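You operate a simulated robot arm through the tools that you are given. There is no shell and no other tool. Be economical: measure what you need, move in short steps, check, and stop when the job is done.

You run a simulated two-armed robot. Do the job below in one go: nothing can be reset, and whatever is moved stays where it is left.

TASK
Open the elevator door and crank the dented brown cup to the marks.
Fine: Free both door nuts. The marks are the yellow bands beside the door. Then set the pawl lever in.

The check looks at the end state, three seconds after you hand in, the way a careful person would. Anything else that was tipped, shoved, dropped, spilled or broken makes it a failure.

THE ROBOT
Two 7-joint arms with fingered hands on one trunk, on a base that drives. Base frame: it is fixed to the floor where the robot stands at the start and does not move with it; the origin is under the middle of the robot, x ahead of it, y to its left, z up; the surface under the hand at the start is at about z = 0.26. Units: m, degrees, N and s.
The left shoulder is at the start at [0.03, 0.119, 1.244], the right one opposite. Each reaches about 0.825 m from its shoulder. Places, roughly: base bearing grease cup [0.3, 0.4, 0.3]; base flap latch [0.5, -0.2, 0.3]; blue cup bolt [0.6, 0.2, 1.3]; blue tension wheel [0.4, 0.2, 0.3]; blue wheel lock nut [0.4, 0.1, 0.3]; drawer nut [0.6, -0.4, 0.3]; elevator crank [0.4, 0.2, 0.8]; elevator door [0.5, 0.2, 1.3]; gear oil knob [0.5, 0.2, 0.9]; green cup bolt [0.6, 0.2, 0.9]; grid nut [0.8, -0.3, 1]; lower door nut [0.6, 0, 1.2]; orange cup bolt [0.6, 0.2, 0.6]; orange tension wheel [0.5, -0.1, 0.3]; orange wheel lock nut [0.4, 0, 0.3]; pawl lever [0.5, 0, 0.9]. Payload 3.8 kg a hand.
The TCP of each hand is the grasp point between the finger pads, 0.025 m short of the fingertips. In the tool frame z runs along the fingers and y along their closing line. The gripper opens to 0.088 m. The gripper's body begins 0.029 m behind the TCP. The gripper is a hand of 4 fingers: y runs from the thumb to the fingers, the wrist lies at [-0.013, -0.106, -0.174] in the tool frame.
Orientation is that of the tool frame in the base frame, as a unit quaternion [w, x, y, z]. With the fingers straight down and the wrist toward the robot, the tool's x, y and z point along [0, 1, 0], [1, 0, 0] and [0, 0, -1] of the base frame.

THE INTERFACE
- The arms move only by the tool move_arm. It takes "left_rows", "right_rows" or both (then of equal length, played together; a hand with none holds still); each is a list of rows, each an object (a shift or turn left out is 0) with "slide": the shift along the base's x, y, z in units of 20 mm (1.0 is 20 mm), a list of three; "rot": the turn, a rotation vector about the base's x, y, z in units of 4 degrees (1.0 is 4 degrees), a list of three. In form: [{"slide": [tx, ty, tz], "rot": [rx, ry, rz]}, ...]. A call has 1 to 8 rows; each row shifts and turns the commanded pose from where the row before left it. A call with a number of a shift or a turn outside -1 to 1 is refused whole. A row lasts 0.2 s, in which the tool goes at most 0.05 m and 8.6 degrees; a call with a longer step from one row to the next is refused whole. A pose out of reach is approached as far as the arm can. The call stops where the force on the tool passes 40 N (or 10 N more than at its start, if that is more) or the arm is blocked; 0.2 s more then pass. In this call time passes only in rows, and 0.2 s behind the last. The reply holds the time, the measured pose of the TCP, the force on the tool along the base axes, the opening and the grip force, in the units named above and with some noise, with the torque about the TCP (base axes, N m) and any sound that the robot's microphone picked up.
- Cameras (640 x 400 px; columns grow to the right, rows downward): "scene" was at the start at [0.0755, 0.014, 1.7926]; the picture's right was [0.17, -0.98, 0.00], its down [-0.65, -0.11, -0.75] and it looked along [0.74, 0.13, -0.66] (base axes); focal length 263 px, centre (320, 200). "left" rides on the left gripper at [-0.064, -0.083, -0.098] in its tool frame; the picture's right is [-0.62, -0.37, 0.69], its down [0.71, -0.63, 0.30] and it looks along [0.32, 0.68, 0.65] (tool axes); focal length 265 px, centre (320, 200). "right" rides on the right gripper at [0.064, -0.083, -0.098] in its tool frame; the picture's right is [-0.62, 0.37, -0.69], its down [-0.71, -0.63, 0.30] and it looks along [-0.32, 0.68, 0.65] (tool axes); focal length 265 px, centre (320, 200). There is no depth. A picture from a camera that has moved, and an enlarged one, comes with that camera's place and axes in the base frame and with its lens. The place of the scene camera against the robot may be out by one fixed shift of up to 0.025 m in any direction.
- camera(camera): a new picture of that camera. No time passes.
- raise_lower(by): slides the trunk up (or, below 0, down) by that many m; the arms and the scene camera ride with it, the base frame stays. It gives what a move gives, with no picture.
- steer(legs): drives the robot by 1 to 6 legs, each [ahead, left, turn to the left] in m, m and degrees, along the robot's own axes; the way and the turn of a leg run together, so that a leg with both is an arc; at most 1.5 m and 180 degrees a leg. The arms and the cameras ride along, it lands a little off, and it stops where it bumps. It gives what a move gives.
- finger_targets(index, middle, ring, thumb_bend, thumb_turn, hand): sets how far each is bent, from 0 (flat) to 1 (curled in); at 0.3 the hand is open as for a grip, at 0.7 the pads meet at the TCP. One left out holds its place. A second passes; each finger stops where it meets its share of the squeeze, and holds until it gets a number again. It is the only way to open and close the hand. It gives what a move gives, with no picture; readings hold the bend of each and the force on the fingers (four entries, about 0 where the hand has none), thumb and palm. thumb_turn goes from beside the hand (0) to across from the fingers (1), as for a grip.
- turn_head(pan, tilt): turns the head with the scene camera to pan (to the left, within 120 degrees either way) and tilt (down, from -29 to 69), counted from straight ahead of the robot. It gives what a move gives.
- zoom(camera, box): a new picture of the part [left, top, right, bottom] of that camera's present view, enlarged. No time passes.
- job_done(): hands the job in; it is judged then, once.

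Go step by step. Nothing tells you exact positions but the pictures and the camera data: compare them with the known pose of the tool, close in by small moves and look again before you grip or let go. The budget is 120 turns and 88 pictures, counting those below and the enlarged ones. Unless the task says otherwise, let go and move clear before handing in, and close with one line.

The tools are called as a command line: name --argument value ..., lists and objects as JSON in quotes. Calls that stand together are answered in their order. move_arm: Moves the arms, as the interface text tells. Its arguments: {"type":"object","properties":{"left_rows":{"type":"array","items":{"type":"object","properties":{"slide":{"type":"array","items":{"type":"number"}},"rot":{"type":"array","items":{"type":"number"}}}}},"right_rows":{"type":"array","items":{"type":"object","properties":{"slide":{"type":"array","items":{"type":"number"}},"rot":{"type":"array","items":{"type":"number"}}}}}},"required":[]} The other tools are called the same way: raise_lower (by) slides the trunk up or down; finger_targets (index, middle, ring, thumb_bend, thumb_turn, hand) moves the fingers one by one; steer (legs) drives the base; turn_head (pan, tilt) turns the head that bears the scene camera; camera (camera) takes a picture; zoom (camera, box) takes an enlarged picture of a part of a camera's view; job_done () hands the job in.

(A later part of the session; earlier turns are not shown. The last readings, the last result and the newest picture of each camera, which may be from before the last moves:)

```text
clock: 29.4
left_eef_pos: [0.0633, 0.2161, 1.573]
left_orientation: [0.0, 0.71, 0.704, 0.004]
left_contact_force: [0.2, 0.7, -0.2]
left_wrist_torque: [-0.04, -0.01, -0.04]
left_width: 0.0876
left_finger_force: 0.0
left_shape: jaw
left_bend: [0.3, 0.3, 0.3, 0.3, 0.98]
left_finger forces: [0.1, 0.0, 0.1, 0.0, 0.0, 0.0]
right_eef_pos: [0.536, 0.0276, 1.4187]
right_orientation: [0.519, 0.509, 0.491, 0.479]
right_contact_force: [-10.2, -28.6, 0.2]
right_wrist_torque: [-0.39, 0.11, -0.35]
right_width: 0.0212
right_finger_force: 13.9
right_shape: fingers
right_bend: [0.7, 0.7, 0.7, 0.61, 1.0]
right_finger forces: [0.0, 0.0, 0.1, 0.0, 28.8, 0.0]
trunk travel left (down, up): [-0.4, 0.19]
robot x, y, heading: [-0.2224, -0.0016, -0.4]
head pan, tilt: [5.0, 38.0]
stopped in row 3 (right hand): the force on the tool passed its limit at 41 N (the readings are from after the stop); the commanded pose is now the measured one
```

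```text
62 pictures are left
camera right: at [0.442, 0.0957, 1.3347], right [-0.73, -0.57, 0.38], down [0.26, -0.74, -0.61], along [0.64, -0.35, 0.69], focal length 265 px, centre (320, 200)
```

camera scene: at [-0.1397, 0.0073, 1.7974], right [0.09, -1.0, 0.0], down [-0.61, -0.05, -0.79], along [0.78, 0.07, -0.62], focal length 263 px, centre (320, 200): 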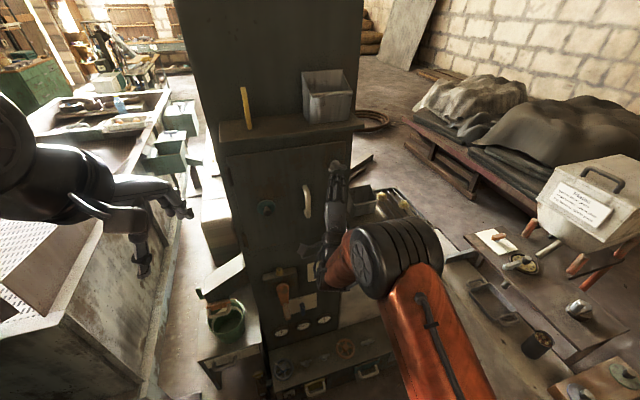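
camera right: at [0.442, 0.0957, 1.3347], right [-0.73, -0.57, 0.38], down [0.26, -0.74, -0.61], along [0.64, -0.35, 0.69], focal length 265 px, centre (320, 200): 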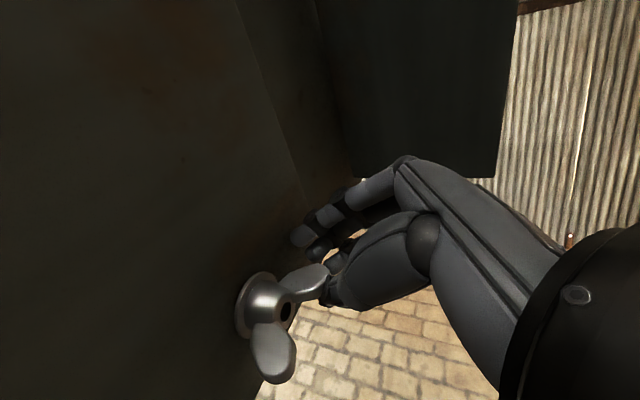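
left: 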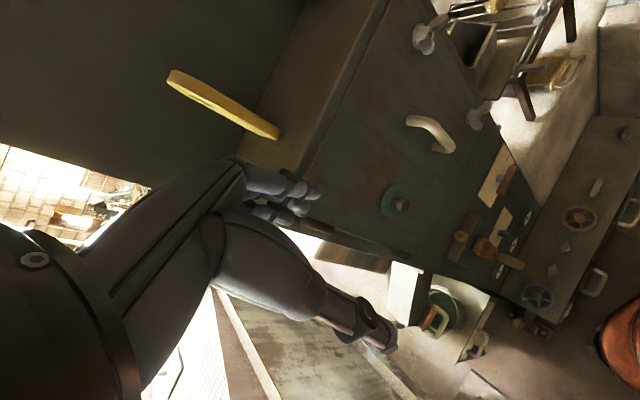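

The nut looks about 115° round and is now resisting firmly, most likely at its stop. I'll retreat and move to the lower nut.

move_arm --right_rows '[{"slide": [0, -0.5, 0]}, {"slide": [-1, -0.5, 0]}, {"slide": [-1, 0, 0]}, {"slide": [-1, 0, 0]}, {"slide": [-1, 0, 0]}, {"slide": [-1, -0.8, -1]}, {"slide": [0, -0.6, -1]}, {"slide": [0, 0, -1]}]'

move_arm --right_rows '[{"slide": [0, 0, -1]}, {"slide": [0, 0, -1]}, {"slide": [0, 0, -1]}, {"slide": [0, 0, -1]}, {"slide": [0, 0, -1]}, {"slide": [0, 0, -1]}, {"slide": [0, 0, -1]}]'

camera --camera "scene"

camera --camera "right"

```text
clock: 31.1
left_eef_pos: [0.0668, 0.2239, 1.5732]
left_orientation: [0.0, 0.709, 0.705, 0.0]
left_contact_force: [-0.8, 0.6, 0.1]
left_wrist_torque: [0.02, 0.01, 0.02]
left_width: 0.0876
left_finger_force: 0.0
left_shape: jaw
left_bend: [0.3, 0.3, 0.3, 0.3, 0.98]
left_finger forces: [0.0, 0.0, 0.0, 0.0, 0.0, 0.0]
right_eef_pos: [0.4391, -0.0056, 1.3549]
right_orientation: [0.516, 0.505, 0.498, 0.481]
right_contact_force: [0.6, -0.3, 0.6]
right_wrist_torque: [-0.01, -0.01, -0.01]
right_width: 0.0
right_finger_force: 0.0
right_shape: fingers
right_bend: [0.7, 0.7, 0.7, 0.7, 1.0]
right_finger forces: [0.0, 0.0, 0.1, 0.1, 0.1, 0.0]
trunk travel left (down, up): [-0.4, 0.19]
robot x, y, heading: [-0.2193, 0.0024, -0.4]
head pan, tilt: [5.0, 38.0]
```

```text
clock: 32.8
left_eef_pos: [0.0667, 0.2233, 1.5731]
left_orientation: [0.0, 0.708, 0.706, 0.0]
left_contact_force: [0.7, -0.7, -1.0]
left_wrist_torque: [-0.01, 0.01, -0.01]
left_width: 0.0875
left_finger_force: 0.0
left_shape: jaw
left_bend: [0.3, 0.3, 0.3, 0.3, 0.98]
left_finger forces: [0.0, 0.1, 0.1, 0.0, 0.0, 0.0]
right_eef_pos: [0.4369, -0.0054, 1.2155]
right_orientation: [0.516, 0.506, 0.497, 0.481]
right_contact_force: [0.1, -0.2, 0.7]
right_wrist_torque: [0.01, 0.03, -0.02]
right_width: 0.0
right_finger_force: 0.1
right_shape: fingers
right_bend: [0.7, 0.7, 0.7, 0.7, 1.0]
right_finger forces: [0.1, 0.1, 0.0, 0.1, 0.0, 0.0]
trunk travel left (down, up): [-0.4, 0.19]
robot x, y, heading: [-0.2201, 0.0005, -0.4]
head pan, tilt: [5.0, 38.0]
```

```text
61 pictures are left
camera scene: at [-0.1404, 0.0061, 1.7974], right [0.08, -1.0, 0.0], down [-0.61, -0.05, -0.79], along [0.79, 0.06, -0.62], focal length 263 px, centre (320, 200)
```

scene: 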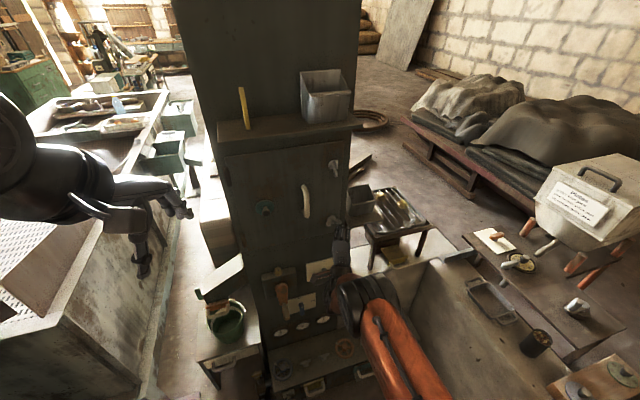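

```text
60 pictures are left
camera right: at [0.3422, 0.0601, 1.1319], right [-0.72, -0.58, 0.39], down [0.27, -0.74, -0.61], along [0.64, -0.33, 0.69], focal length 265 px, centre (320, 200)
```

right: 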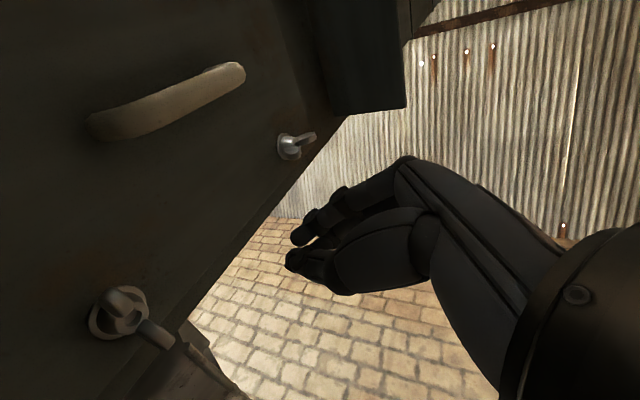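

The lower nut triangulates to about [.57,.023,1.154]. I'll come up under its right wing and push it up.

move_arm --right_rows '[{"slide": [0, -0.25, -1]}, {"slide": [0, -0.25, -1]}, {"slide": [0, -0.25, -1]}, {"slide": [0, -0.25, -1]}, {"slide": [0.9, -0.25, -1]}, {"slide": [1, 0, 0]}, {"slide": [1, 0, 0]}, {"slide": [1, 0, 0]}]'

move_arm --right_rows '[{"slide": [0.9, 0, 0]}]'

zoom --camera "scene" --box '[270, 150, 390, 270]'

camera --camera "right"

```text
clock: 34.5
left_eef_pos: [0.0667, 0.2224, 1.5725]
left_orientation: [-0.001, 0.708, 0.706, 0.0]
left_contact_force: [0.7, 0.4, -0.5]
left_wrist_torque: [0.0, 0.0, -0.01]
left_width: 0.0876
left_finger_force: 0.1
left_shape: jaw
left_bend: [0.3, 0.3, 0.3, 0.3, 0.98]
left_finger forces: [0.1, 0.0, 0.1, 0.1, 0.1, 0.1]
right_eef_pos: [0.481, -0.039, 1.1437]
right_orientation: [0.515, 0.506, 0.497, 0.481]
right_contact_force: [-0.1, -0.2, -0.3]
right_wrist_torque: [-0.01, -0.02, -0.01]
right_width: 0.0
right_finger_force: 0.0
right_shape: fingers
right_bend: [0.7, 0.7, 0.7, 0.7, 1.0]
right_finger forces: [0.0, 0.0, 0.1, 0.0, 0.0, 0.0]
right hand out of reach, approached as far as the arm can: row 5, 6, 7, 8
trunk travel left (down, up): [-0.4, 0.19]
robot x, y, heading: [-0.2187, -0.0003, -0.3]
head pan, tilt: [5.0, 38.0]
```

```text
clock: 35.0
left_eef_pos: [0.0673, 0.2233, 1.5731]
left_orientation: [0.0, 0.709, 0.705, 0.0]
left_contact_force: [0.7, -0.3, -0.1]
left_wrist_torque: [0.0, -0.01, -0.02]
left_width: 0.0877
left_finger_force: 0.0
left_shape: jaw
left_bend: [0.3, 0.3, 0.3, 0.3, 0.98]
left_finger forces: [0.0, 0.0, 0.0, 0.1, 0.0, 0.0]
right_eef_pos: [0.4845, -0.0386, 1.1484]
right_orientation: [0.515, 0.505, 0.498, 0.481]
right_contact_force: [0.3, -0.7, 0.7]
right_wrist_torque: [-0.02, 0.01, 0.01]
right_width: 0.0
right_finger_force: 0.1
right_shape: fingers
right_bend: [0.7, 0.7, 0.7, 0.7, 1.0]
right_finger forces: [0.0, 0.0, 0.0, 0.0, 0.0, 0.1]
right hand out of reach, approached as far as the arm can: row 1
trunk travel left (down, up): [-0.4, 0.19]
robot x, y, heading: [-0.2175, 0.0012, -0.3]
head pan, tilt: [5.0, 38.0]
```

```text
3.33 times, centred on (330, 210) of scene
camera zoom: at [-0.1406, 0.0059, 1.7974], right [0.08, -1.0, 0.0], down [-0.61, -0.05, -0.79], along [0.79, 0.06, -0.62], focal length 877 px, centre (287, 167)
```

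zoom: 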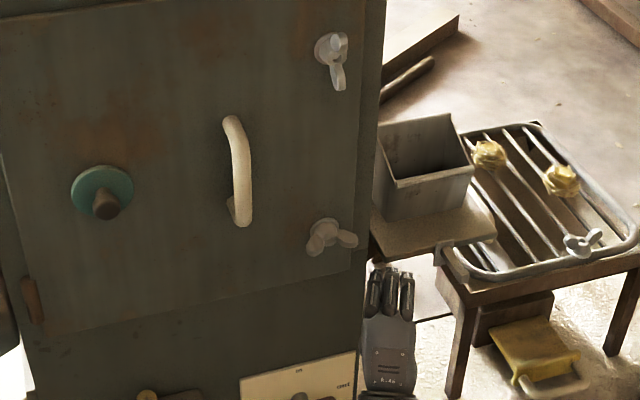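

```text
58 pictures are left
camera right: at [0.3896, 0.0274, 1.0645], right [-0.72, -0.58, 0.39], down [0.27, -0.74, -0.61], along [0.64, -0.33, 0.69], focal length 265 px, centre (320, 200)
```

right: 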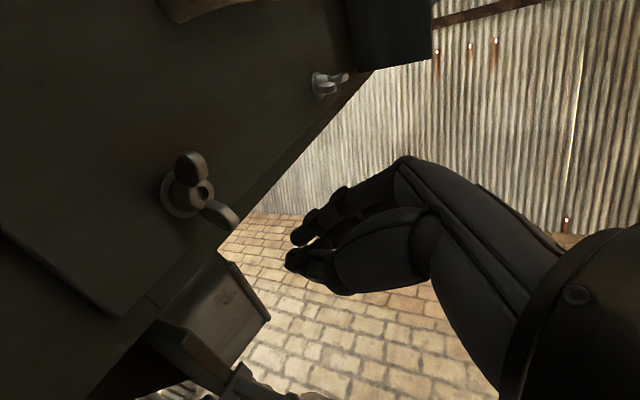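

The lower nut sits too low for the wrist's pitch range with the trunk this high. I'll pull the hand back and up, then lower the trunk by 0.23 m.

move_arm --right_rows '[{"slide": [-1, 0, 0]}, {"slide": [-1, 0, 1]}, {"slide": [-1, 0, 1]}, {"slide": [-1, 0, 1]}, {"slide": [0, 0.3, 1]}, {"slide": [0, 0.3, 1]}, {"slide": [0, 0.3, 1]}, {"slide": [0, 0, 1]}]'

move_arm --right_rows '[{"slide": [0, 0, 1]}, {"slide": [0, 0, 1]}, {"slide": [0, 0, 1]}, {"slide": [0, 0, 0.5]}]'

raise_lower --by -0.23

camera --camera "scene"

```text
clock: 36.8
left_eef_pos: [0.0668, 0.2236, 1.5728]
left_orientation: [0.0, 0.709, 0.705, 0.0]
left_contact_force: [0.1, 0.1, -0.4]
left_wrist_torque: [0.05, 0.0, -0.02]
left_width: 0.0874
left_finger_force: 0.0
left_shape: jaw
left_bend: [0.3, 0.3, 0.3, 0.3, 0.98]
left_finger forces: [0.0, 0.0, 0.0, 0.0, 0.1, 0.1]
right_eef_pos: [0.4064, -0.0228, 1.2872]
right_orientation: [0.516, 0.505, 0.498, 0.481]
right_contact_force: [0.3, 0.1, -0.9]
right_wrist_torque: [0.0, -0.01, 0.02]
right_width: 0.0001
right_finger_force: 0.1
right_shape: fingers
right_bend: [0.7, 0.7, 0.7, 0.7, 1.0]
right_finger forces: [0.0, 0.0, 0.1, 0.0, 0.0, 0.1]
trunk travel left (down, up): [-0.4, 0.19]
robot x, y, heading: [-0.2191, -0.0004, -0.3]
head pan, tilt: [5.0, 38.0]
```

```text
clock: 37.8
left_eef_pos: [0.0664, 0.2244, 1.5734]
left_orientation: [0.0, 0.709, 0.705, 0.0]
left_contact_force: [-0.8, 0.6, -0.7]
left_wrist_torque: [0.01, 0.0, -0.01]
left_width: 0.0878
left_finger_force: 0.0
left_shape: jaw
left_bend: [0.3, 0.3, 0.3, 0.3, 0.98]
left_finger forces: [0.0, 0.0, 0.1, 0.0, 0.0, 0.1]
right_eef_pos: [0.4049, -0.0202, 1.3594]
right_orientation: [0.515, 0.505, 0.498, 0.482]
right_contact_force: [-0.2, 0.0, 0.7]
right_wrist_torque: [0.01, -0.01, -0.02]
right_width: 0.0
right_finger_force: 0.1
right_shape: fingers
right_bend: [0.7, 0.7, 0.7, 0.7, 1.0]
right_finger forces: [0.0, 0.0, 0.0, 0.0, 0.0, 0.1]
trunk travel left (down, up): [-0.4, 0.19]
robot x, y, heading: [-0.2199, -0.0002, -0.4]
head pan, tilt: [5.0, 38.0]
```

```text
clock: 40.2
left_eef_pos: [0.0673, 0.2227, 1.3433]
left_orientation: [-0.001, 0.709, 0.705, 0.0]
left_contact_force: [0.2, -0.7, 0.2]
left_wrist_torque: [0.04, -0.03, -0.01]
left_width: 0.0876
left_finger_force: 0.1
left_shape: jaw
left_bend: [0.3, 0.3, 0.3, 0.3, 0.98]
left_finger forces: [0.0, 0.0, 0.0, 0.0, 0.0, 0.1]
right_eef_pos: [0.4053, -0.0213, 1.1289]
right_orientation: [0.515, 0.505, 0.498, 0.481]
right_contact_force: [-0.4, 0.5, -1.0]
right_wrist_torque: [0.01, -0.03, 0.02]
right_width: 0.0
right_finger_force: 0.1
right_shape: fingers
right_bend: [0.7, 0.7, 0.7, 0.7, 1.0]
right_finger forces: [0.0, 0.1, 0.0, 0.0, 0.0, 0.1]
trunk travel left (down, up): [-0.17, 0.42]
robot x, y, heading: [-0.2173, 0.0007, -0.1]
head pan, tilt: [5.0, 38.0]
```

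```text
57 pictures are left
camera scene: at [-0.1408, 0.0061, 1.5676], right [0.08, -1.0, 0.0], down [-0.61, -0.05, -0.79], along [0.79, 0.06, -0.62], focal length 263 px, centre (320, 200)
```

scene: 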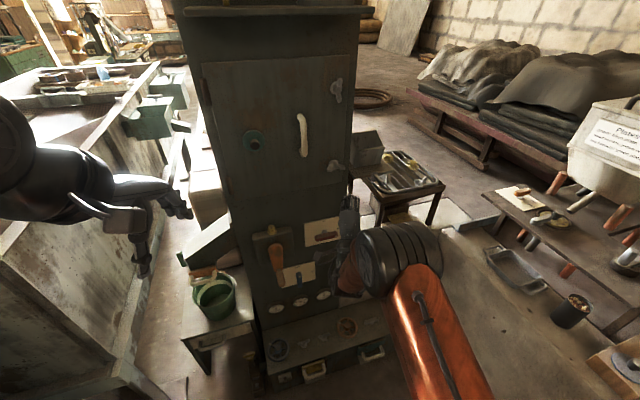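

Same stroke again: a bit right and down, forward to x≈.535, then up under the right wing.

move_arm --right_rows '[{"slide": [0, -0.75, -0.9]}, {"slide": [1, 0, 0]}, {"slide": [1, 0, 0]}, {"slide": [1, 0, 0]}, {"slide": [1, 0, 0]}, {"slide": [1, 0, 0]}, {"slide": [1, 0, 0]}, {"slide": [0.5, 0, 0]}]'

zoom --camera "scene" --box '[270, 70, 390, 250]'

```text
clock: 42.0
left_eef_pos: [0.0674, 0.2237, 1.3432]
left_orientation: [-0.001, 0.709, 0.705, 0.0]
left_contact_force: [-0.2, 0.5, -0.2]
left_wrist_torque: [-0.02, 0.0, 0.03]
left_width: 0.0873
left_finger_force: 0.0
left_shape: jaw
left_bend: [0.3, 0.3, 0.3, 0.3, 0.98]
left_finger forces: [0.0, 0.0, 0.0, 0.1, 0.0, 0.1]
right_eef_pos: [0.5371, -0.037, 1.1104]
right_orientation: [0.515, 0.505, 0.499, 0.482]
right_contact_force: [-0.4, 0.4, 0.1]
right_wrist_torque: [0.0, -0.01, -0.02]
right_width: 0.0
right_finger_force: 0.1
right_shape: fingers
right_bend: [0.7, 0.7, 0.7, 0.7, 1.0]
right_finger forces: [0.0, 0.0, 0.0, 0.0, 0.1, 0.1]
trunk travel left (down, up): [-0.17, 0.42]
robot x, y, heading: [-0.2191, -0.0029, -0.4]
head pan, tilt: [5.0, 38.0]
```

```text
2.22 times, centred on (330, 160) of scene
camera zoom: at [-0.1406, 0.0061, 1.5674], right [0.08, -1.0, 0.0], down [-0.61, -0.05, -0.79], along [0.79, 0.06, -0.62], focal length 584 px, centre (298, 289)
```

zoom: 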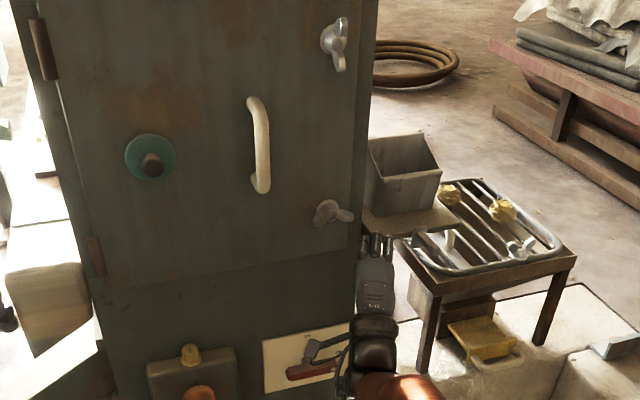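

The fingers are about 20 mm too far right, so I'll shift left 18 mm and then push up.

move_arm --right_rows '[{"slide": [0, 0.9, 0]}, {"slide": [0, 0, 0.6]}, {"slide": [0, 0, 0.6]}, {"slide": [0, 0, 0.6]}, {"slide": [0, 0, 0.6]}]'

zoom --camera "scene" --box '[270, 70, 390, 250]'

camera --camera "right"

```text
clock: 43.2
left_eef_pos: [0.0667, 0.2224, 1.3419]
left_orientation: [0.0, 0.708, 0.706, 0.0]
left_contact_force: [0.2, 0.3, -0.8]
left_wrist_torque: [0.02, -0.01, -0.01]
left_width: 0.0875
left_finger_force: 0.1
left_shape: jaw
left_bend: [0.3, 0.3, 0.3, 0.3, 0.98]
left_finger forces: [0.0, 0.1, 0.0, 0.0, 0.0, 0.0]
right_eef_pos: [0.5353, -0.0175, 1.1591]
right_orientation: [0.515, 0.505, 0.498, 0.482]
right_contact_force: [-0.3, -1.7, -0.4]
right_wrist_torque: [0.05, 0.0, 0.01]
right_width: 0.0
right_finger_force: 0.8
right_shape: fingers
right_bend: [0.7, 0.7, 0.7, 0.7, 1.0]
right_finger forces: [1.4, 0.0, 0.0, 0.0, 0.1, 0.0]
trunk travel left (down, up): [-0.17, 0.42]
robot x, y, heading: [-0.2182, -0.0042, -0.2]
head pan, tilt: [5.0, 38.0]
```

```text
2.22 times, centred on (330, 160) of scene
camera zoom: at [-0.1408, 0.0059, 1.5675], right [0.08, -1.0, 0.0], down [-0.61, -0.05, -0.79], along [0.79, 0.06, -0.62], focal length 584 px, centre (298, 289)
```

zoom: 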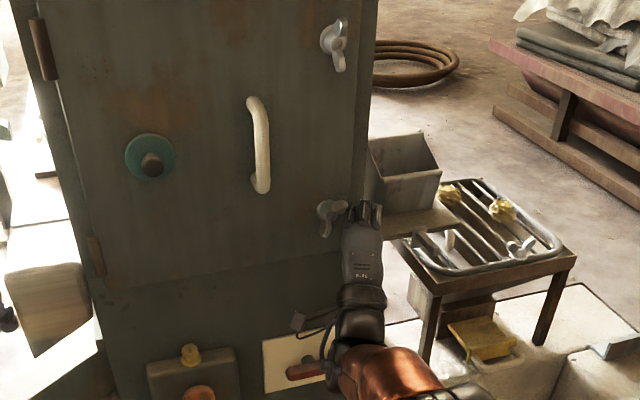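

```text
54 pictures are left
camera right: at [0.4404, 0.0488, 1.0753], right [-0.72, -0.58, 0.39], down [0.27, -0.74, -0.61], along [0.64, -0.33, 0.69], focal length 265 px, centre (320, 200)
```

right: 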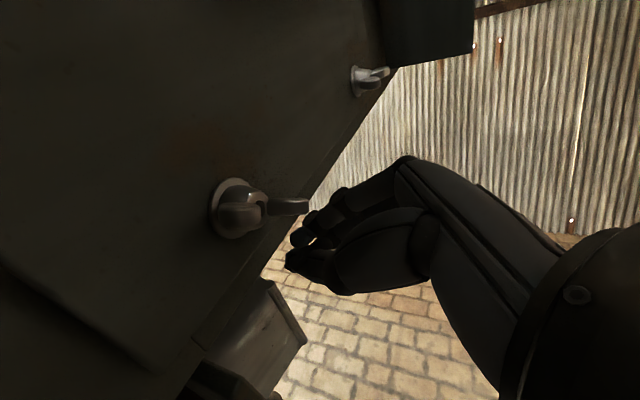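

It works: the wing has risen to about 45°. Next, up a little more and sweep left.

move_arm --right_rows '[{"slide": [0, 0, 0.6]}, {"slide": [0, 0, 0.6]}, {"slide": [0, 0.4, 0]}, {"slide": [0, 0.5, 0]}, {"slide": [0, 0.5, 0]}, {"slide": [0, 0.5, 0]}]'

move_arm --right_rows '[{"slide": [0, 0.4, 0]}, {"slide": [0, 0.4, 0]}, {"slide": [0, 0.4, 0]}]'

camera --camera "right"

```text
clock: 44.6
left_eef_pos: [0.0675, 0.2195, 1.3434]
left_orientation: [-0.001, 0.71, 0.704, 0.002]
left_contact_force: [0.2, 0.4, 0.1]
left_wrist_torque: [0.01, 0.0, 0.03]
left_width: 0.0878
left_finger_force: 0.0
left_shape: jaw
left_bend: [0.3, 0.3, 0.3, 0.3, 0.98]
left_finger forces: [0.0, 0.0, 0.1, 0.0, 0.1, 0.0]
right_eef_pos: [0.5356, 0.0129, 1.1831]
right_orientation: [0.516, 0.506, 0.496, 0.481]
right_contact_force: [-1.7, -14.6, 2.2]
right_wrist_torque: [-0.15, 0.0, -0.08]
right_width: 0.0053
right_finger_force: 6.8
right_shape: fingers
right_bend: [0.7, 0.7, 0.7, 0.68, 1.0]
right_finger forces: [0.1, 0.1, 0.1, 0.0, 13.8, 0.0]
trunk travel left (down, up): [-0.17, 0.42]
robot x, y, heading: [-0.223, -0.0018, -0.4]
head pan, tilt: [5.0, 38.0]
```

```text
clock: 45.4
left_eef_pos: [0.0664, 0.2157, 1.3442]
left_orientation: [-0.002, 0.709, 0.705, 0.002]
left_contact_force: [-0.7, -0.2, 0.5]
left_wrist_torque: [0.0, 0.01, 0.02]
left_width: 0.0873
left_finger_force: 0.1
left_shape: jaw
left_bend: [0.3, 0.3, 0.3, 0.3, 0.98]
left_finger forces: [0.1, 0.0, 0.1, 0.0, 0.0, 0.0]
right_eef_pos: [0.5378, 0.0305, 1.1827]
right_orientation: [0.516, 0.511, 0.492, 0.48]
right_contact_force: [0.2, -36.0, 6.3]
right_wrist_torque: [-0.53, -0.08, -0.12]
right_width: 0.0224
right_finger_force: 14.7
right_shape: fingers
right_bend: [0.7, 0.7, 0.7, 0.61, 1.0]
right_finger forces: [0.0, 0.1, 0.0, 0.1, 30.3, 0.1]
trunk travel left (down, up): [-0.17, 0.42]
robot x, y, heading: [-0.2217, -0.0004, -0.4]
head pan, tilt: [5.0, 38.0]
```

```text
53 pictures are left
camera right: at [0.4434, 0.0982, 1.0997], right [-0.72, -0.57, 0.38], down [0.26, -0.74, -0.62], along [0.64, -0.35, 0.69], focal length 265 px, centre (320, 200)
```

right: 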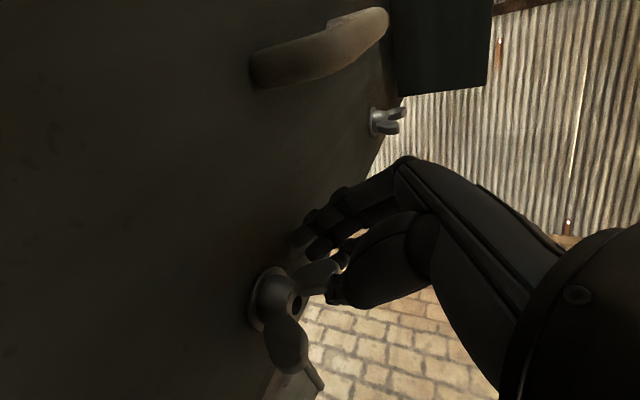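

Both nuts now stop at the same angle, so I take them as free. I'll retract the right hand while the left hand turns to a forward, side-pinch pose in front of the door handle.

move_arm --right_rows '[{"slide": [0, -0.6, 0]}, {"slide": [-1, 0, 0]}, {"slide": [-1, 0, 0]}, {"slide": [-1, 0, 0]}, {"slide": [-1, -0.5, 0]}, {"slide": [-1, -1, 0]}, {"slide": [-1, -1, 0]}, {"slide": [-1, -1, 0]}]' --left_rows '[{"slide": [0.98, -0.33, -0.15], "rot": [1, -1, -1]}, {"slide": [0.98, -0.33, -0.15], "rot": [1, -1, -1]}, {"slide": [0.98, -0.33, -0.15], "rot": [1, -1, -1]}, {"slide": [0.98, -0.33, -0.15], "rot": [1, -1, -1]}, {"slide": [0.98, -0.33, -0.15], "rot": [1, -1, -1]}, {"slide": [0.98, -0.33, -0.15], "rot": [1, -1, -1]}, {"slide": [0.98, -0.33, -0.15], "rot": [1, -1, -1]}, {"slide": [0.98, -0.33, -0.15], "rot": [1, -1, -1]}]'

move_arm --left_rows '[{"slide": [0.98, -0.33, -0.15], "rot": [1, -1, -1]}, {"slide": [0.98, -0.33, -0.15], "rot": [1, -1, -1]}, {"slide": [0.98, -0.33, -0.15], "rot": [1, -1, -1]}, {"slide": [0.98, -0.33, -0.15], "rot": [1, -1, -1]}, {"slide": [0.98, -0.33, -0.15], "rot": [1, -1, -1]}, {"slide": [0.98, -0.33, -0.15], "rot": [1, -1, -1]}, {"slide": [0.98, -0.33, -0.15], "rot": [1, -1, -1]}, {"slide": [0.98, -0.33, -0.15], "rot": [1, -1, -1]}]'

move_arm --left_rows '[{"slide": [0.9, -0.33, -0.15], "rot": [1, -1, -1]}, {"slide": [0, 0, 0], "rot": [0.3, -0.3, -0.3]}]'

camera --camera "left"

camera --camera "scene"

```text
clock: 47.2
left_eef_pos: [0.2222, 0.1691, 1.3193]
left_orientation: [-0.001, 0.817, 0.433, 0.381]
left_contact_force: [-0.2, -1.6, 0.0]
left_wrist_torque: [0.01, 0.03, 0.03]
left_width: 0.0876
left_finger_force: 0.1
left_shape: jaw
left_bend: [0.3, 0.3, 0.3, 0.3, 0.98]
left_finger forces: [0.0, 0.0, 0.0, 0.0, 0.1, 0.0]
right_eef_pos: [0.3923, -0.0395, 1.1819]
right_orientation: [0.514, 0.505, 0.498, 0.483]
right_contact_force: [-0.5, 0.5, 0.4]
right_wrist_torque: [0.03, -0.01, 0.0]
right_width: 0.0
right_finger_force: 0.0
right_shape: fingers
right_bend: [0.7, 0.7, 0.7, 0.7, 1.0]
right_finger forces: [0.0, 0.0, 0.0, 0.0, 0.1, 0.0]
trunk travel left (down, up): [-0.17, 0.42]
robot x, y, heading: [-0.2172, -0.0028, -0.2]
head pan, tilt: [5.0, 38.0]
```

```text
clock: 49.0
left_eef_pos: [0.3792, 0.1166, 1.2958]
left_orientation: [-0.002, 0.737, 0.062, 0.673]
left_contact_force: [0.5, -0.3, 0.0]
left_wrist_torque: [-0.01, -0.01, 0.0]
left_width: 0.0877
left_finger_force: 0.1
left_shape: jaw
left_bend: [0.3, 0.3, 0.3, 0.3, 0.98]
left_finger forces: [0.0, 0.0, 0.1, 0.0, 0.0, 0.0]
right_eef_pos: [0.3956, -0.0384, 1.1813]
right_orientation: [0.515, 0.505, 0.499, 0.48]
right_contact_force: [0.3, 0.0, -0.2]
right_wrist_torque: [0.01, 0.03, -0.04]
right_width: 0.0
right_finger_force: 0.0
right_shape: fingers
right_bend: [0.7, 0.7, 0.7, 0.7, 1.0]
right_finger forces: [0.0, 0.0, 0.0, 0.0, 0.1, 0.0]
trunk travel left (down, up): [-0.17, 0.42]
robot x, y, heading: [-0.2195, -0.001, -0.4]
head pan, tilt: [5.0, 38.0]
```

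```text
clock: 49.6
left_eef_pos: [0.3964, 0.1117, 1.2922]
left_orientation: [-0.002, 0.707, -0.001, 0.707]
left_contact_force: [-0.5, 0.1, -0.4]
left_wrist_torque: [-0.01, 0.02, 0.0]
left_width: 0.0874
left_finger_force: 0.0
left_shape: jaw
left_bend: [0.3, 0.3, 0.3, 0.3, 0.98]
left_finger forces: [0.1, 0.1, 0.0, 0.0, 0.0, 0.0]
right_eef_pos: [0.3935, -0.0371, 1.1824]
right_orientation: [0.516, 0.505, 0.498, 0.481]
right_contact_force: [-1.1, 0.9, 0.0]
right_wrist_torque: [-0.01, 0.01, -0.01]
right_width: 0.0
right_finger_force: 0.1
right_shape: fingers
right_bend: [0.7, 0.7, 0.7, 0.7, 1.0]
right_finger forces: [0.1, 0.1, 0.1, 0.0, 0.0, 0.0]
trunk travel left (down, up): [-0.17, 0.42]
robot x, y, heading: [-0.2216, -0.0022, -0.3]
head pan, tilt: [5.0, 38.0]
```

```text
52 pictures are left
camera left: at [0.2975, 0.1964, 1.2295], right [0.69, 0.37, -0.62], down [0.3, 0.63, 0.72], along [0.65, -0.68, 0.32], focal length 265 px, centre (320, 200)
```

left: 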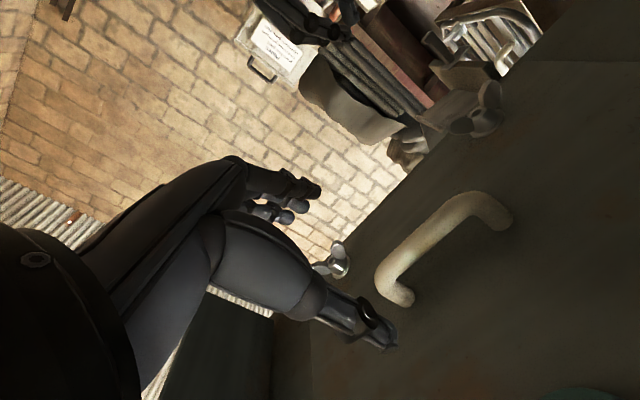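

```text
51 pictures are left
camera scene: at [-0.1418, 0.0064, 1.5675], right [0.08, -1.0, 0.0], down [-0.61, -0.05, -0.79], along [0.79, 0.06, -0.62], focal length 263 px, centre (320, 200)
```

scene: 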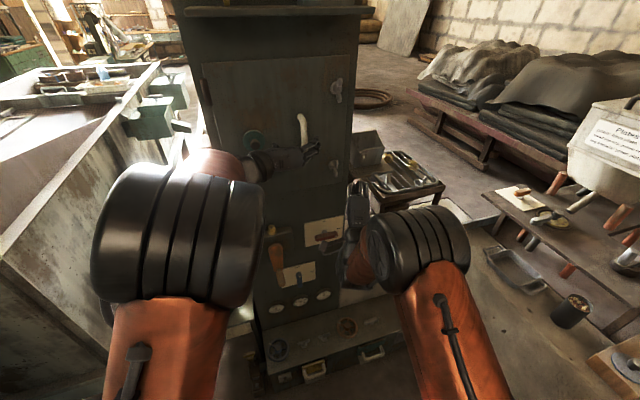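

The handle bar runs z 1.216–1.326 at y≈.107, with its front at x≈.505. I'll bring the left hand onto its middle and pull the right hand well clear of the door's swing.

move_arm --left_rows '[{"slide": [0, -0.2, -0.9]}, {"slide": [0.9, 0, 0]}, {"slide": [0.9, 0, 0]}, {"slide": [0.9, 0, 0]}, {"slide": [0.9, 0, 0]}, {"slide": [0.9, 0, 0]}, {"slide": [0.9, 0, 0]}, {"slide": [0.2, 0, 0]}]' --right_rows '[{"slide": [-1, -1, 0]}, {"slide": [-1, -1, 0]}, {"slide": [-1, -1, 0]}, {"slide": [-1, -1, 0]}, {"slide": [0, -1, 0]}, {"slide": [0, -1, 0]}, {"slide": [0, -1, 0]}, {"slide": [0, -1, 0]}]'

camera --camera "left"

zoom --camera "scene" --box '[240, 80, 380, 200]'

```text
clock: 51.4
left_eef_pos: [0.4266, 0.102, 1.2766]
left_orientation: [0.0, 0.708, -0.001, 0.707]
left_contact_force: [-0.6, -0.4, -1.1]
left_wrist_torque: [0.05, -0.01, 0.0]
left_width: 0.0877
left_finger_force: 0.1
left_shape: jaw
left_bend: [0.3, 0.3, 0.3, 0.3, 0.98]
left_finger forces: [0.0, 0.0, 0.1, 0.0, 0.0, 0.0]
left hand out of reach, approached as far as the arm can: row 3, 4, 5, 6, 7
right_eef_pos: [0.3041, -0.0661, 1.2061]
right_orientation: [0.516, 0.507, 0.497, 0.479]
right_contact_force: [-0.4, 0.3, 0.0]
right_wrist_torque: [-0.02, 0.0, 0.03]
right_width: 0.0
right_finger_force: 0.0
right_shape: fingers
right_bend: [0.7, 0.7, 0.7, 0.7, 1.0]
right_finger forces: [0.1, 0.0, 0.1, 0.0, 0.1, 0.1]
right hand out of reach, approached as far as the arm can: row 1, 2, 3, 4, 5, 6, 7, 8
trunk travel left (down, up): [-0.17, 0.42]
robot x, y, heading: [-0.2191, -0.0013, -0.3]
head pan, tilt: [5.0, 38.0]
```

```text
50 pictures are left
camera left: at [0.3293, 0.1865, 1.2144], right [0.69, 0.37, -0.62], down [0.31, 0.63, 0.72], along [0.65, -0.68, 0.32], focal length 265 px, centre (320, 200)
```

left: 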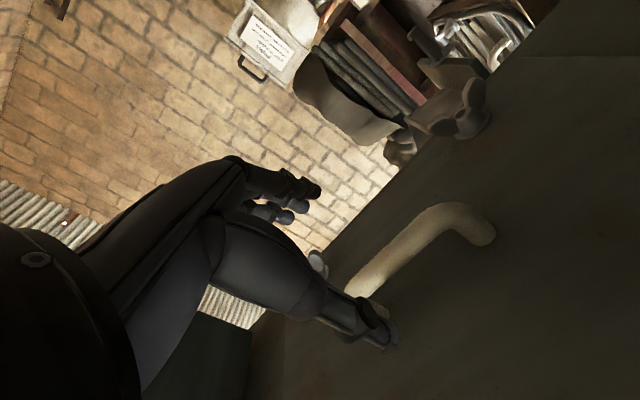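

```text
3.33 times, centred on (310, 140) of scene
camera zoom: at [-0.1399, 0.0051, 1.5674], right [0.08, -1.0, 0.0], down [-0.61, -0.05, -0.79], along [0.78, 0.06, -0.62], focal length 877 px, centre (353, 400)
```

zoom: 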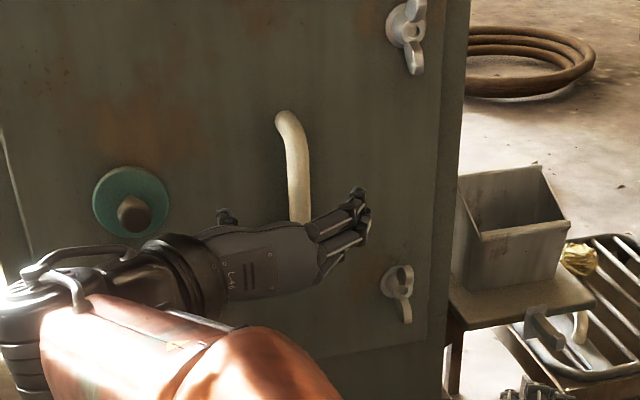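

The left hand falls short in x, probably because the wrist pitch is too steep with the handle well above the shoulder. I'll raise the trunk 0.12 m and re-approach.

move_arm --left_rows '[{"slide": [-1, 0, 0]}]'

raise_lower --by 0.12

move_arm --left_rows '[{"slide": [0, 0.2, -1]}, {"slide": [0, 0, -1]}, {"slide": [0, 0, -1]}, {"slide": [0, 0, -1]}, {"slide": [0, 0, -1]}, {"slide": [0, 0, -1]}, {"slide": [0.7, 0, -0.2]}, {"slide": [0.7, 0, 0]}]'

move_arm --left_rows '[{"slide": [1, 0, 0]}, {"slide": [1, 0, 0]}, {"slide": [1, 0, 0]}]'

camera --camera "left"

```text
clock: 51.8
left_eef_pos: [0.4066, 0.1024, 1.2781]
left_orientation: [-0.003, 0.707, -0.002, 0.707]
left_contact_force: [0.2, -0.7, -0.5]
left_wrist_torque: [-0.01, 0.03, -0.01]
left_width: 0.0878
left_finger_force: 0.1
left_shape: jaw
left_bend: [0.3, 0.3, 0.3, 0.3, 0.98]
left_finger forces: [0.1, 0.0, 0.1, 0.0, 0.0, 0.0]
right_eef_pos: [0.3018, -0.0648, 1.2054]
right_orientation: [0.517, 0.506, 0.497, 0.48]
right_contact_force: [0.4, -0.8, 0.0]
right_wrist_torque: [0.0, 0.02, 0.0]
right_width: 0.0
right_finger_force: 0.0
right_shape: fingers
right_bend: [0.7, 0.7, 0.7, 0.7, 1.0]
right_finger forces: [0.0, 0.0, 0.0, 0.1, 0.0, 0.0]
trunk travel left (down, up): [-0.17, 0.42]
robot x, y, heading: [-0.2184, 0.0013, -0.3]
head pan, tilt: [5.0, 38.0]
```

```text
clock: 53.3
left_eef_pos: [0.4075, 0.1024, 1.3967]
left_orientation: [-0.002, 0.708, -0.001, 0.706]
left_contact_force: [0.4, 0.1, -0.3]
left_wrist_torque: [0.01, 0.04, 0.0]
left_width: 0.0876
left_finger_force: 0.0
left_shape: jaw
left_bend: [0.3, 0.3, 0.3, 0.3, 0.98]
left_finger forces: [0.0, 0.0, 0.0, 0.0, 0.0, 0.0]
right_eef_pos: [0.3047, -0.0663, 1.3254]
right_orientation: [0.516, 0.506, 0.497, 0.479]
right_contact_force: [0.3, 0.7, -0.5]
right_wrist_torque: [-0.02, 0.01, -0.01]
right_width: 0.0001
right_finger_force: 0.0
right_shape: fingers
right_bend: [0.7, 0.7, 0.7, 0.7, 1.0]
right_finger forces: [0.1, 0.1, 0.1, 0.0, 0.0, 0.0]
trunk travel left (down, up): [-0.29, 0.3]
robot x, y, heading: [-0.219, -0.0005, 0.0]
head pan, tilt: [5.0, 38.0]
```

```text
clock: 55.1
left_eef_pos: [0.4098, 0.0806, 1.3048]
left_orientation: [0.003, 0.703, 0.006, 0.712]
left_contact_force: [-0.8, 0.2, -1.6]
left_wrist_torque: [0.04, 0.01, 0.04]
left_width: 0.0875
left_finger_force: 0.0
left_shape: jaw
left_bend: [0.3, 0.3, 0.3, 0.3, 0.98]
left_finger forces: [0.0, 0.0, 0.0, 0.0, 0.0, 0.0]
left hand out of reach, approached as far as the arm can: row 3, 4, 5, 7, 8
right_eef_pos: [0.309, -0.0854, 1.3206]
right_orientation: [0.528, 0.515, 0.491, 0.464]
right_contact_force: [-0.3, 0.4, -0.5]
right_wrist_torque: [0.0, 0.0, -0.01]
right_width: 0.0002
right_finger_force: 0.1
right_shape: fingers
right_bend: [0.7, 0.7, 0.7, 0.7, 1.0]
right_finger forces: [0.0, 0.0, 0.0, 0.0, 0.0, 0.0]
trunk travel left (down, up): [-0.29, 0.3]
robot x, y, heading: [-0.2174, 0.0011, -0.1]
head pan, tilt: [5.0, 38.0]
```

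```text
clock: 55.9
left_eef_pos: [0.414, 0.0784, 1.305]
left_orientation: [0.001, 0.703, 0.007, 0.711]
left_contact_force: [0.0, 0.0, -0.2]
left_wrist_torque: [-0.03, -0.01, -0.01]
left_width: 0.0877
left_finger_force: 0.0
left_shape: jaw
left_bend: [0.3, 0.3, 0.3, 0.3, 0.98]
left_finger forces: [0.0, 0.0, 0.0, 0.0, 0.1, 0.0]
left hand out of reach, approached as far as the arm can: row 1, 2, 3
right_eef_pos: [0.3078, -0.0862, 1.322]
right_orientation: [0.528, 0.516, 0.489, 0.464]
right_contact_force: [0.4, -0.6, -0.2]
right_wrist_torque: [0.0, -0.01, 0.0]
right_width: 0.0003
right_finger_force: 0.0
right_shape: fingers
right_bend: [0.7, 0.7, 0.7, 0.7, 1.0]
right_finger forces: [0.0, 0.0, 0.1, 0.0, 0.1, 0.1]
trunk travel left (down, up): [-0.29, 0.3]
robot x, y, heading: [-0.2202, -0.0002, -0.2]
head pan, tilt: [5.0, 38.0]
```

```text
48 pictures are left
camera left: at [0.3157, 0.1614, 1.2395], right [0.7, 0.37, -0.62], down [0.29, 0.64, 0.71], along [0.66, -0.67, 0.34], focal length 265 px, centre (320, 200)
```

left: 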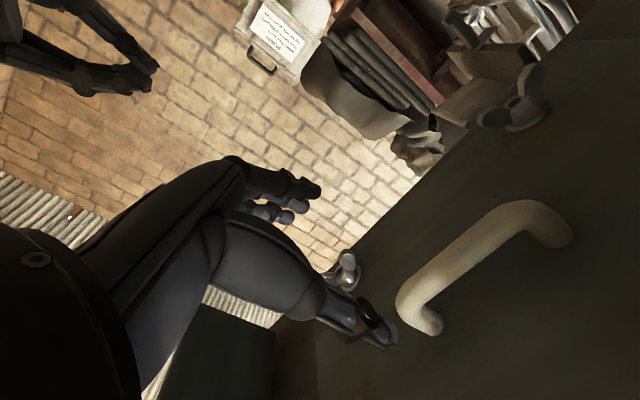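

The side-pinch is limited by the left wrist's roll. A better plan is the right hand with its fingers pointing left, fingers behind the bar and thumb in front. I'll withdraw the left hand while reorienting the right.

move_arm --left_rows '[{"slide": [-1, 0, 0]}, {"slide": [-1, 0, 0]}, {"slide": [-1, 0.3, 0]}, {"slide": [-1, 0.5, 0]}, {"slide": [-1, 0.5, 0]}, {"slide": [-1, 0.5, 0]}, {"slide": [-1, 0.5, 0]}, {"slide": [-1, 0.5, 0]}]' --right_rows '[{"slide": [0.2, 0, -0.15], "rot": [1, 1, 1]}, {"slide": [0.2, 0, -0.15], "rot": [1, 1, 1]}, {"slide": [0.2, 0, -0.15], "rot": [1, 1, 1]}, {"slide": [0.2, 0, -0.15], "rot": [1, 1, 1]}, {"slide": [0.2, 0, -0.15], "rot": [1, 1, 1]}, {"slide": [0.2, 0, -0.15], "rot": [1, 1, 1]}, {"slide": [0.2, 0, -0.15], "rot": [1, 1, 1]}, {"slide": [0.2, 0, -0.15], "rot": [1, 1, 1]}]'

move_arm --left_rows '[{"slide": [-1, 0.5, 0]}, {"slide": [-1, 0.5, 0]}, {"slide": [-1, 0.3, 0]}, {"slide": [-1, 0.3, 0]}, {"slide": [-1, 0, 0]}, {"slide": [-1, 0, 0]}, {"slide": [-1, 0, 0]}, {"slide": [-1, 0, 0]}]' --right_rows '[{"slide": [0.2, 0, -0.15], "rot": [1, 1, 1]}, {"slide": [0.2, 0, -0.15], "rot": [1, 1, 1]}, {"slide": [0.2, 0, -0.15], "rot": [1, 1, 1]}, {"slide": [0.2, 0, -0.15], "rot": [1, 1, 1]}, {"slide": [0.2, 0, -0.15], "rot": [1, 1, 1]}, {"slide": [0.2, 0, -0.15], "rot": [1, 1, 1]}, {"slide": [0.2, 0, -0.15], "rot": [1, 1, 1]}, {"slide": [0.2, 0, -0.15], "rot": [1, 1, 1]}]'

move_arm --right_rows '[{"rot": [1, 1, 1]}, {"slide": [0, 0, 0], "rot": [0.3, 0.3, 0.3]}]'

finger_targets --hand "right" --index 0.5 --middle 0.5 --ring 0.5 --thumb_bend 0.35 --thumb_turn 1

camera --camera "scene"

camera --camera "right"

```text
clock: 57.7
left_eef_pos: [0.2506, 0.1322, 1.2956]
left_orientation: [-0.002, 0.708, -0.001, 0.706]
left_contact_force: [0.2, -0.7, 0.1]
left_wrist_torque: [-0.01, 0.02, 0.01]
left_width: 0.0877
left_finger_force: 0.0
left_shape: jaw
left_bend: [0.3, 0.3, 0.3, 0.3, 0.98]
left_finger forces: [0.1, 0.0, 0.0, 0.1, 0.0, 0.0]
right_eef_pos: [0.269, 0.0776, 1.3761]
right_orientation: [0.06, 0.586, 0.585, 0.557]
right_contact_force: [-0.2, -0.3, 0.5]
right_wrist_torque: [0.0, -0.02, -0.01]
right_width: 0.0
right_finger_force: 0.1
right_shape: fingers
right_bend: [0.7, 0.7, 0.7, 0.7, 1.0]
right_finger forces: [0.0, 0.0, 0.1, 0.0, 0.0, 0.0]
right hand out of reach, approached as far as the arm can: row 1, 2, 3, 4, 5, 6, 7, 8
trunk travel left (down, up): [-0.29, 0.3]
robot x, y, heading: [-0.2175, 0.0024, -0.1]
head pan, tilt: [5.0, 38.0]
```

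```text
clock: 59.5
left_eef_pos: [0.198, 0.185, 1.3088]
left_orientation: [-0.002, 0.707, -0.001, 0.707]
left_contact_force: [0.1, 0.4, -1.3]
left_wrist_torque: [0.01, 0.0, -0.01]
left_width: 0.0879
left_finger_force: 0.1
left_shape: jaw
left_bend: [0.3, 0.3, 0.3, 0.3, 0.98]
left_finger forces: [0.0, 0.1, 0.1, 0.0, 0.0, 0.0]
left hand out of reach, approached as far as the arm can: row 2, 3, 4, 5, 6, 7, 8
right_eef_pos: [0.2943, 0.09, 1.369]
right_orientation: [-0.413, 0.525, 0.54, 0.512]
right_contact_force: [-0.1, -0.5, 0.8]
right_wrist_torque: [-0.03, 0.01, 0.04]
right_width: 0.0002
right_finger_force: 0.1
right_shape: fingers
right_bend: [0.7, 0.7, 0.7, 0.7, 1.0]
right_finger forces: [0.0, 0.0, 0.1, 0.0, 0.0, 0.1]
right hand out of reach, approached as far as the arm can: row 1, 2
trunk travel left (down, up): [-0.29, 0.3]
robot x, y, heading: [-0.2172, -0.0031, -0.2]
head pan, tilt: [5.0, 38.0]
```

```text
clock: 60.1
left_eef_pos: [0.1984, 0.1871, 1.3089]
left_orientation: [-0.001, 0.708, -0.001, 0.706]
left_contact_force: [-0.6, 0.6, 0.2]
left_wrist_torque: [0.01, 0.01, 0.02]
left_width: 0.0876
left_finger_force: 0.0
left_shape: jaw
left_bend: [0.3, 0.3, 0.3, 0.3, 0.98]
left_finger forces: [0.1, 0.1, 0.0, 0.0, 0.0, 0.0]
right_eef_pos: [0.2925, 0.0906, 1.3704]
right_orientation: [-0.482, 0.504, 0.521, 0.493]
right_contact_force: [0.5, -0.9, -0.6]
right_wrist_torque: [0.01, -0.02, 0.02]
right_width: 0.0
right_finger_force: 0.0
right_shape: fingers
right_bend: [0.7, 0.7, 0.7, 0.7, 1.0]
right_finger forces: [0.0, 0.0, 0.0, 0.1, 0.0, 0.0]
trunk travel left (down, up): [-0.29, 0.3]
robot x, y, heading: [-0.22, -0.0024, -0.2]
head pan, tilt: [5.0, 38.0]
```

```text
clock: 61.1
left_eef_pos: [0.1977, 0.1849, 1.3094]
left_orientation: [-0.002, 0.708, -0.001, 0.706]
left_contact_force: [0.8, 0.3, -1.1]
left_wrist_torque: [0.03, 0.02, 0.0]
left_width: 0.0879
left_finger_force: 0.1
left_shape: jaw
left_bend: [0.3, 0.3, 0.3, 0.3, 0.98]
left_finger forces: [0.1, 0.0, 0.0, 0.0, 0.0, 0.0]
right_eef_pos: [0.2937, 0.0907, 1.3698]
right_orientation: [-0.482, 0.504, 0.52, 0.492]
right_contact_force: [0.5, -0.7, -0.3]
right_wrist_torque: [0.0, 0.03, -0.02]
right_width: 0.0574
right_finger_force: 0.1
right_shape: fingers
right_bend: [0.5, 0.5, 0.5, 0.35, 0.98]
right_finger forces: [0.1, 0.0, 0.0, 0.0, 0.0, 0.1]
trunk travel left (down, up): [-0.29, 0.3]
robot x, y, heading: [-0.2191, 0.0018, -0.4]
head pan, tilt: [5.0, 38.0]
```

```text
47 pictures are left
camera scene: at [-0.1406, 0.0059, 1.6874], right [0.08, -1.0, 0.0], down [-0.61, -0.05, -0.79], along [0.79, 0.06, -0.62], focal length 263 px, centre (320, 200)
```

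scene: 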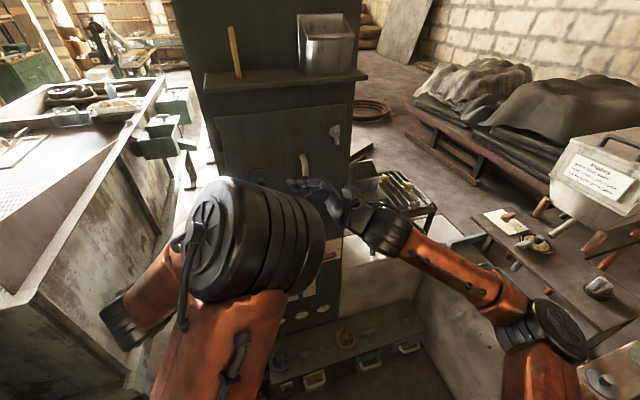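

```text
46 pictures are left
camera right: at [0.2095, -0.0057, 1.437], right [0.39, -0.72, -0.57], down [-0.61, 0.26, -0.75], along [0.69, 0.64, -0.34], focal length 265 px, centre (320, 200)
```

right: 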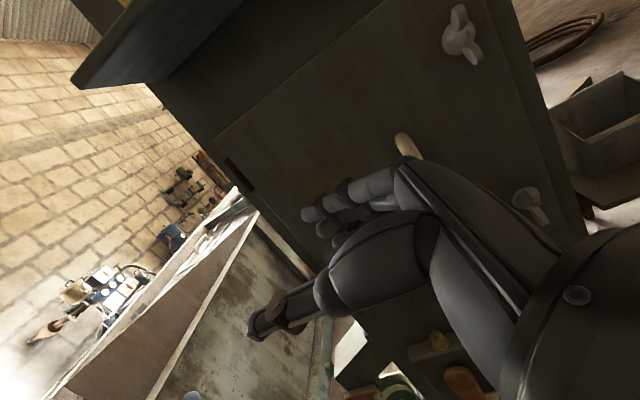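

The right hand now points left with a roomy arm posture. I'll move right and down, then forward alongside the handle.

move_arm --right_rows '[{"slide": [0, -0.7, -1]}, {"slide": [0, -0.7, -1]}, {"slide": [0, -0.8, -1]}, {"slide": [0.5, -0.8, -1]}, {"slide": [1, -0.8, -1]}, {"slide": [1, 0, 0]}, {"slide": [1, 0, 0]}, {"slide": [1, 0, 0]}]'

move_arm --right_rows '[{"slide": [1, 0, 0]}, {"slide": [1, 0, 0]}, {"slide": [1, 0, 0]}, {"slide": [1, 0, 0]}, {"slide": [1, 0, 0]}, {"slide": [1, 0, 0]}]'

camera --camera "right"

zoom --camera "scene" --box '[250, 100, 400, 250]'

```text
clock: 62.9
left_eef_pos: [0.1983, 0.1865, 1.3093]
left_orientation: [-0.002, 0.708, -0.001, 0.706]
left_contact_force: [-0.1, 0.0, 0.4]
left_wrist_torque: [-0.03, 0.0, -0.02]
left_width: 0.0882
left_finger_force: 0.0
left_shape: jaw
left_bend: [0.3, 0.3, 0.3, 0.3, 0.98]
left_finger forces: [0.1, 0.0, 0.1, 0.0, 0.0, 0.0]
right_eef_pos: [0.3851, 0.014, 1.269]
right_orientation: [-0.481, 0.504, 0.52, 0.494]
right_contact_force: [-0.1, 0.2, -0.2]
right_wrist_torque: [-0.01, 0.01, -0.01]
right_width: 0.0574
right_finger_force: 0.1
right_shape: fingers
right_bend: [0.5, 0.5, 0.5, 0.35, 0.98]
right_finger forces: [0.0, 0.0, 0.1, 0.0, 0.0, 0.0]
trunk travel left (down, up): [-0.29, 0.3]
robot x, y, heading: [-0.2228, -0.004, -0.6]
head pan, tilt: [5.0, 38.0]
```

```text
clock: 64.3
left_eef_pos: [0.1993, 0.1857, 1.3082]
left_orientation: [-0.001, 0.708, -0.001, 0.706]
left_contact_force: [-0.5, 0.9, 0.9]
left_wrist_torque: [0.05, 0.04, 0.0]
left_width: 0.0879
left_finger_force: 0.1
left_shape: jaw
left_bend: [0.3, 0.3, 0.3, 0.3, 0.98]
left_finger forces: [0.0, 0.0, 0.0, 0.0, 0.1, 0.0]
right_eef_pos: [0.5031, 0.0139, 1.2687]
right_orientation: [-0.482, 0.503, 0.521, 0.492]
right_contact_force: [0.4, 0.3, 0.5]
right_wrist_torque: [0.01, 0.0, 0.04]
right_width: 0.0574
right_finger_force: 0.1
right_shape: fingers
right_bend: [0.5, 0.5, 0.5, 0.35, 0.98]
right_finger forces: [0.0, 0.0, 0.0, 0.1, 0.0, 0.1]
trunk travel left (down, up): [-0.29, 0.3]
robot x, y, heading: [-0.2175, -0.0007, -0.3]
head pan, tilt: [5.0, 38.0]
```

```text
45 pictures are left
camera right: at [0.42, -0.082, 1.3363], right [0.39, -0.72, -0.57], down [-0.61, 0.26, -0.75], along [0.69, 0.64, -0.34], focal length 265 px, centre (320, 200)
```

right: 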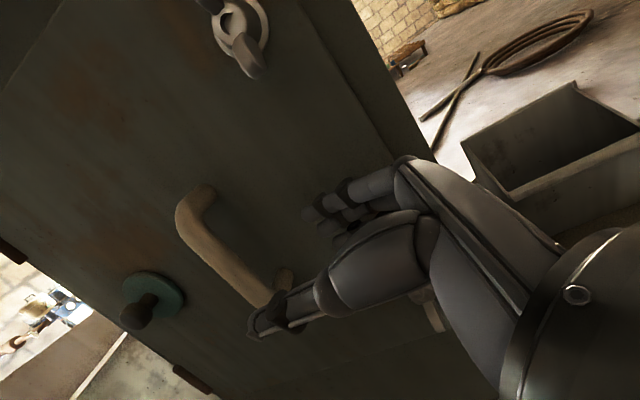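

```text
2.67 times, centred on (325, 175) of scene
camera zoom: at [-0.14, 0.0067, 1.6874], right [0.08, -1.0, 0.0], down [-0.61, -0.05, -0.79], along [0.79, 0.06, -0.62], focal length 701 px, centre (307, 267)
```

zoom: 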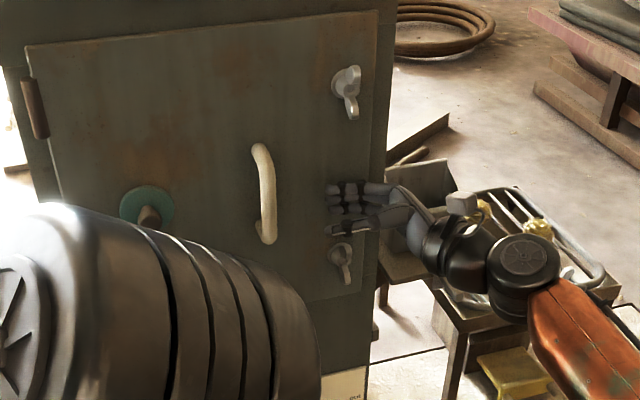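

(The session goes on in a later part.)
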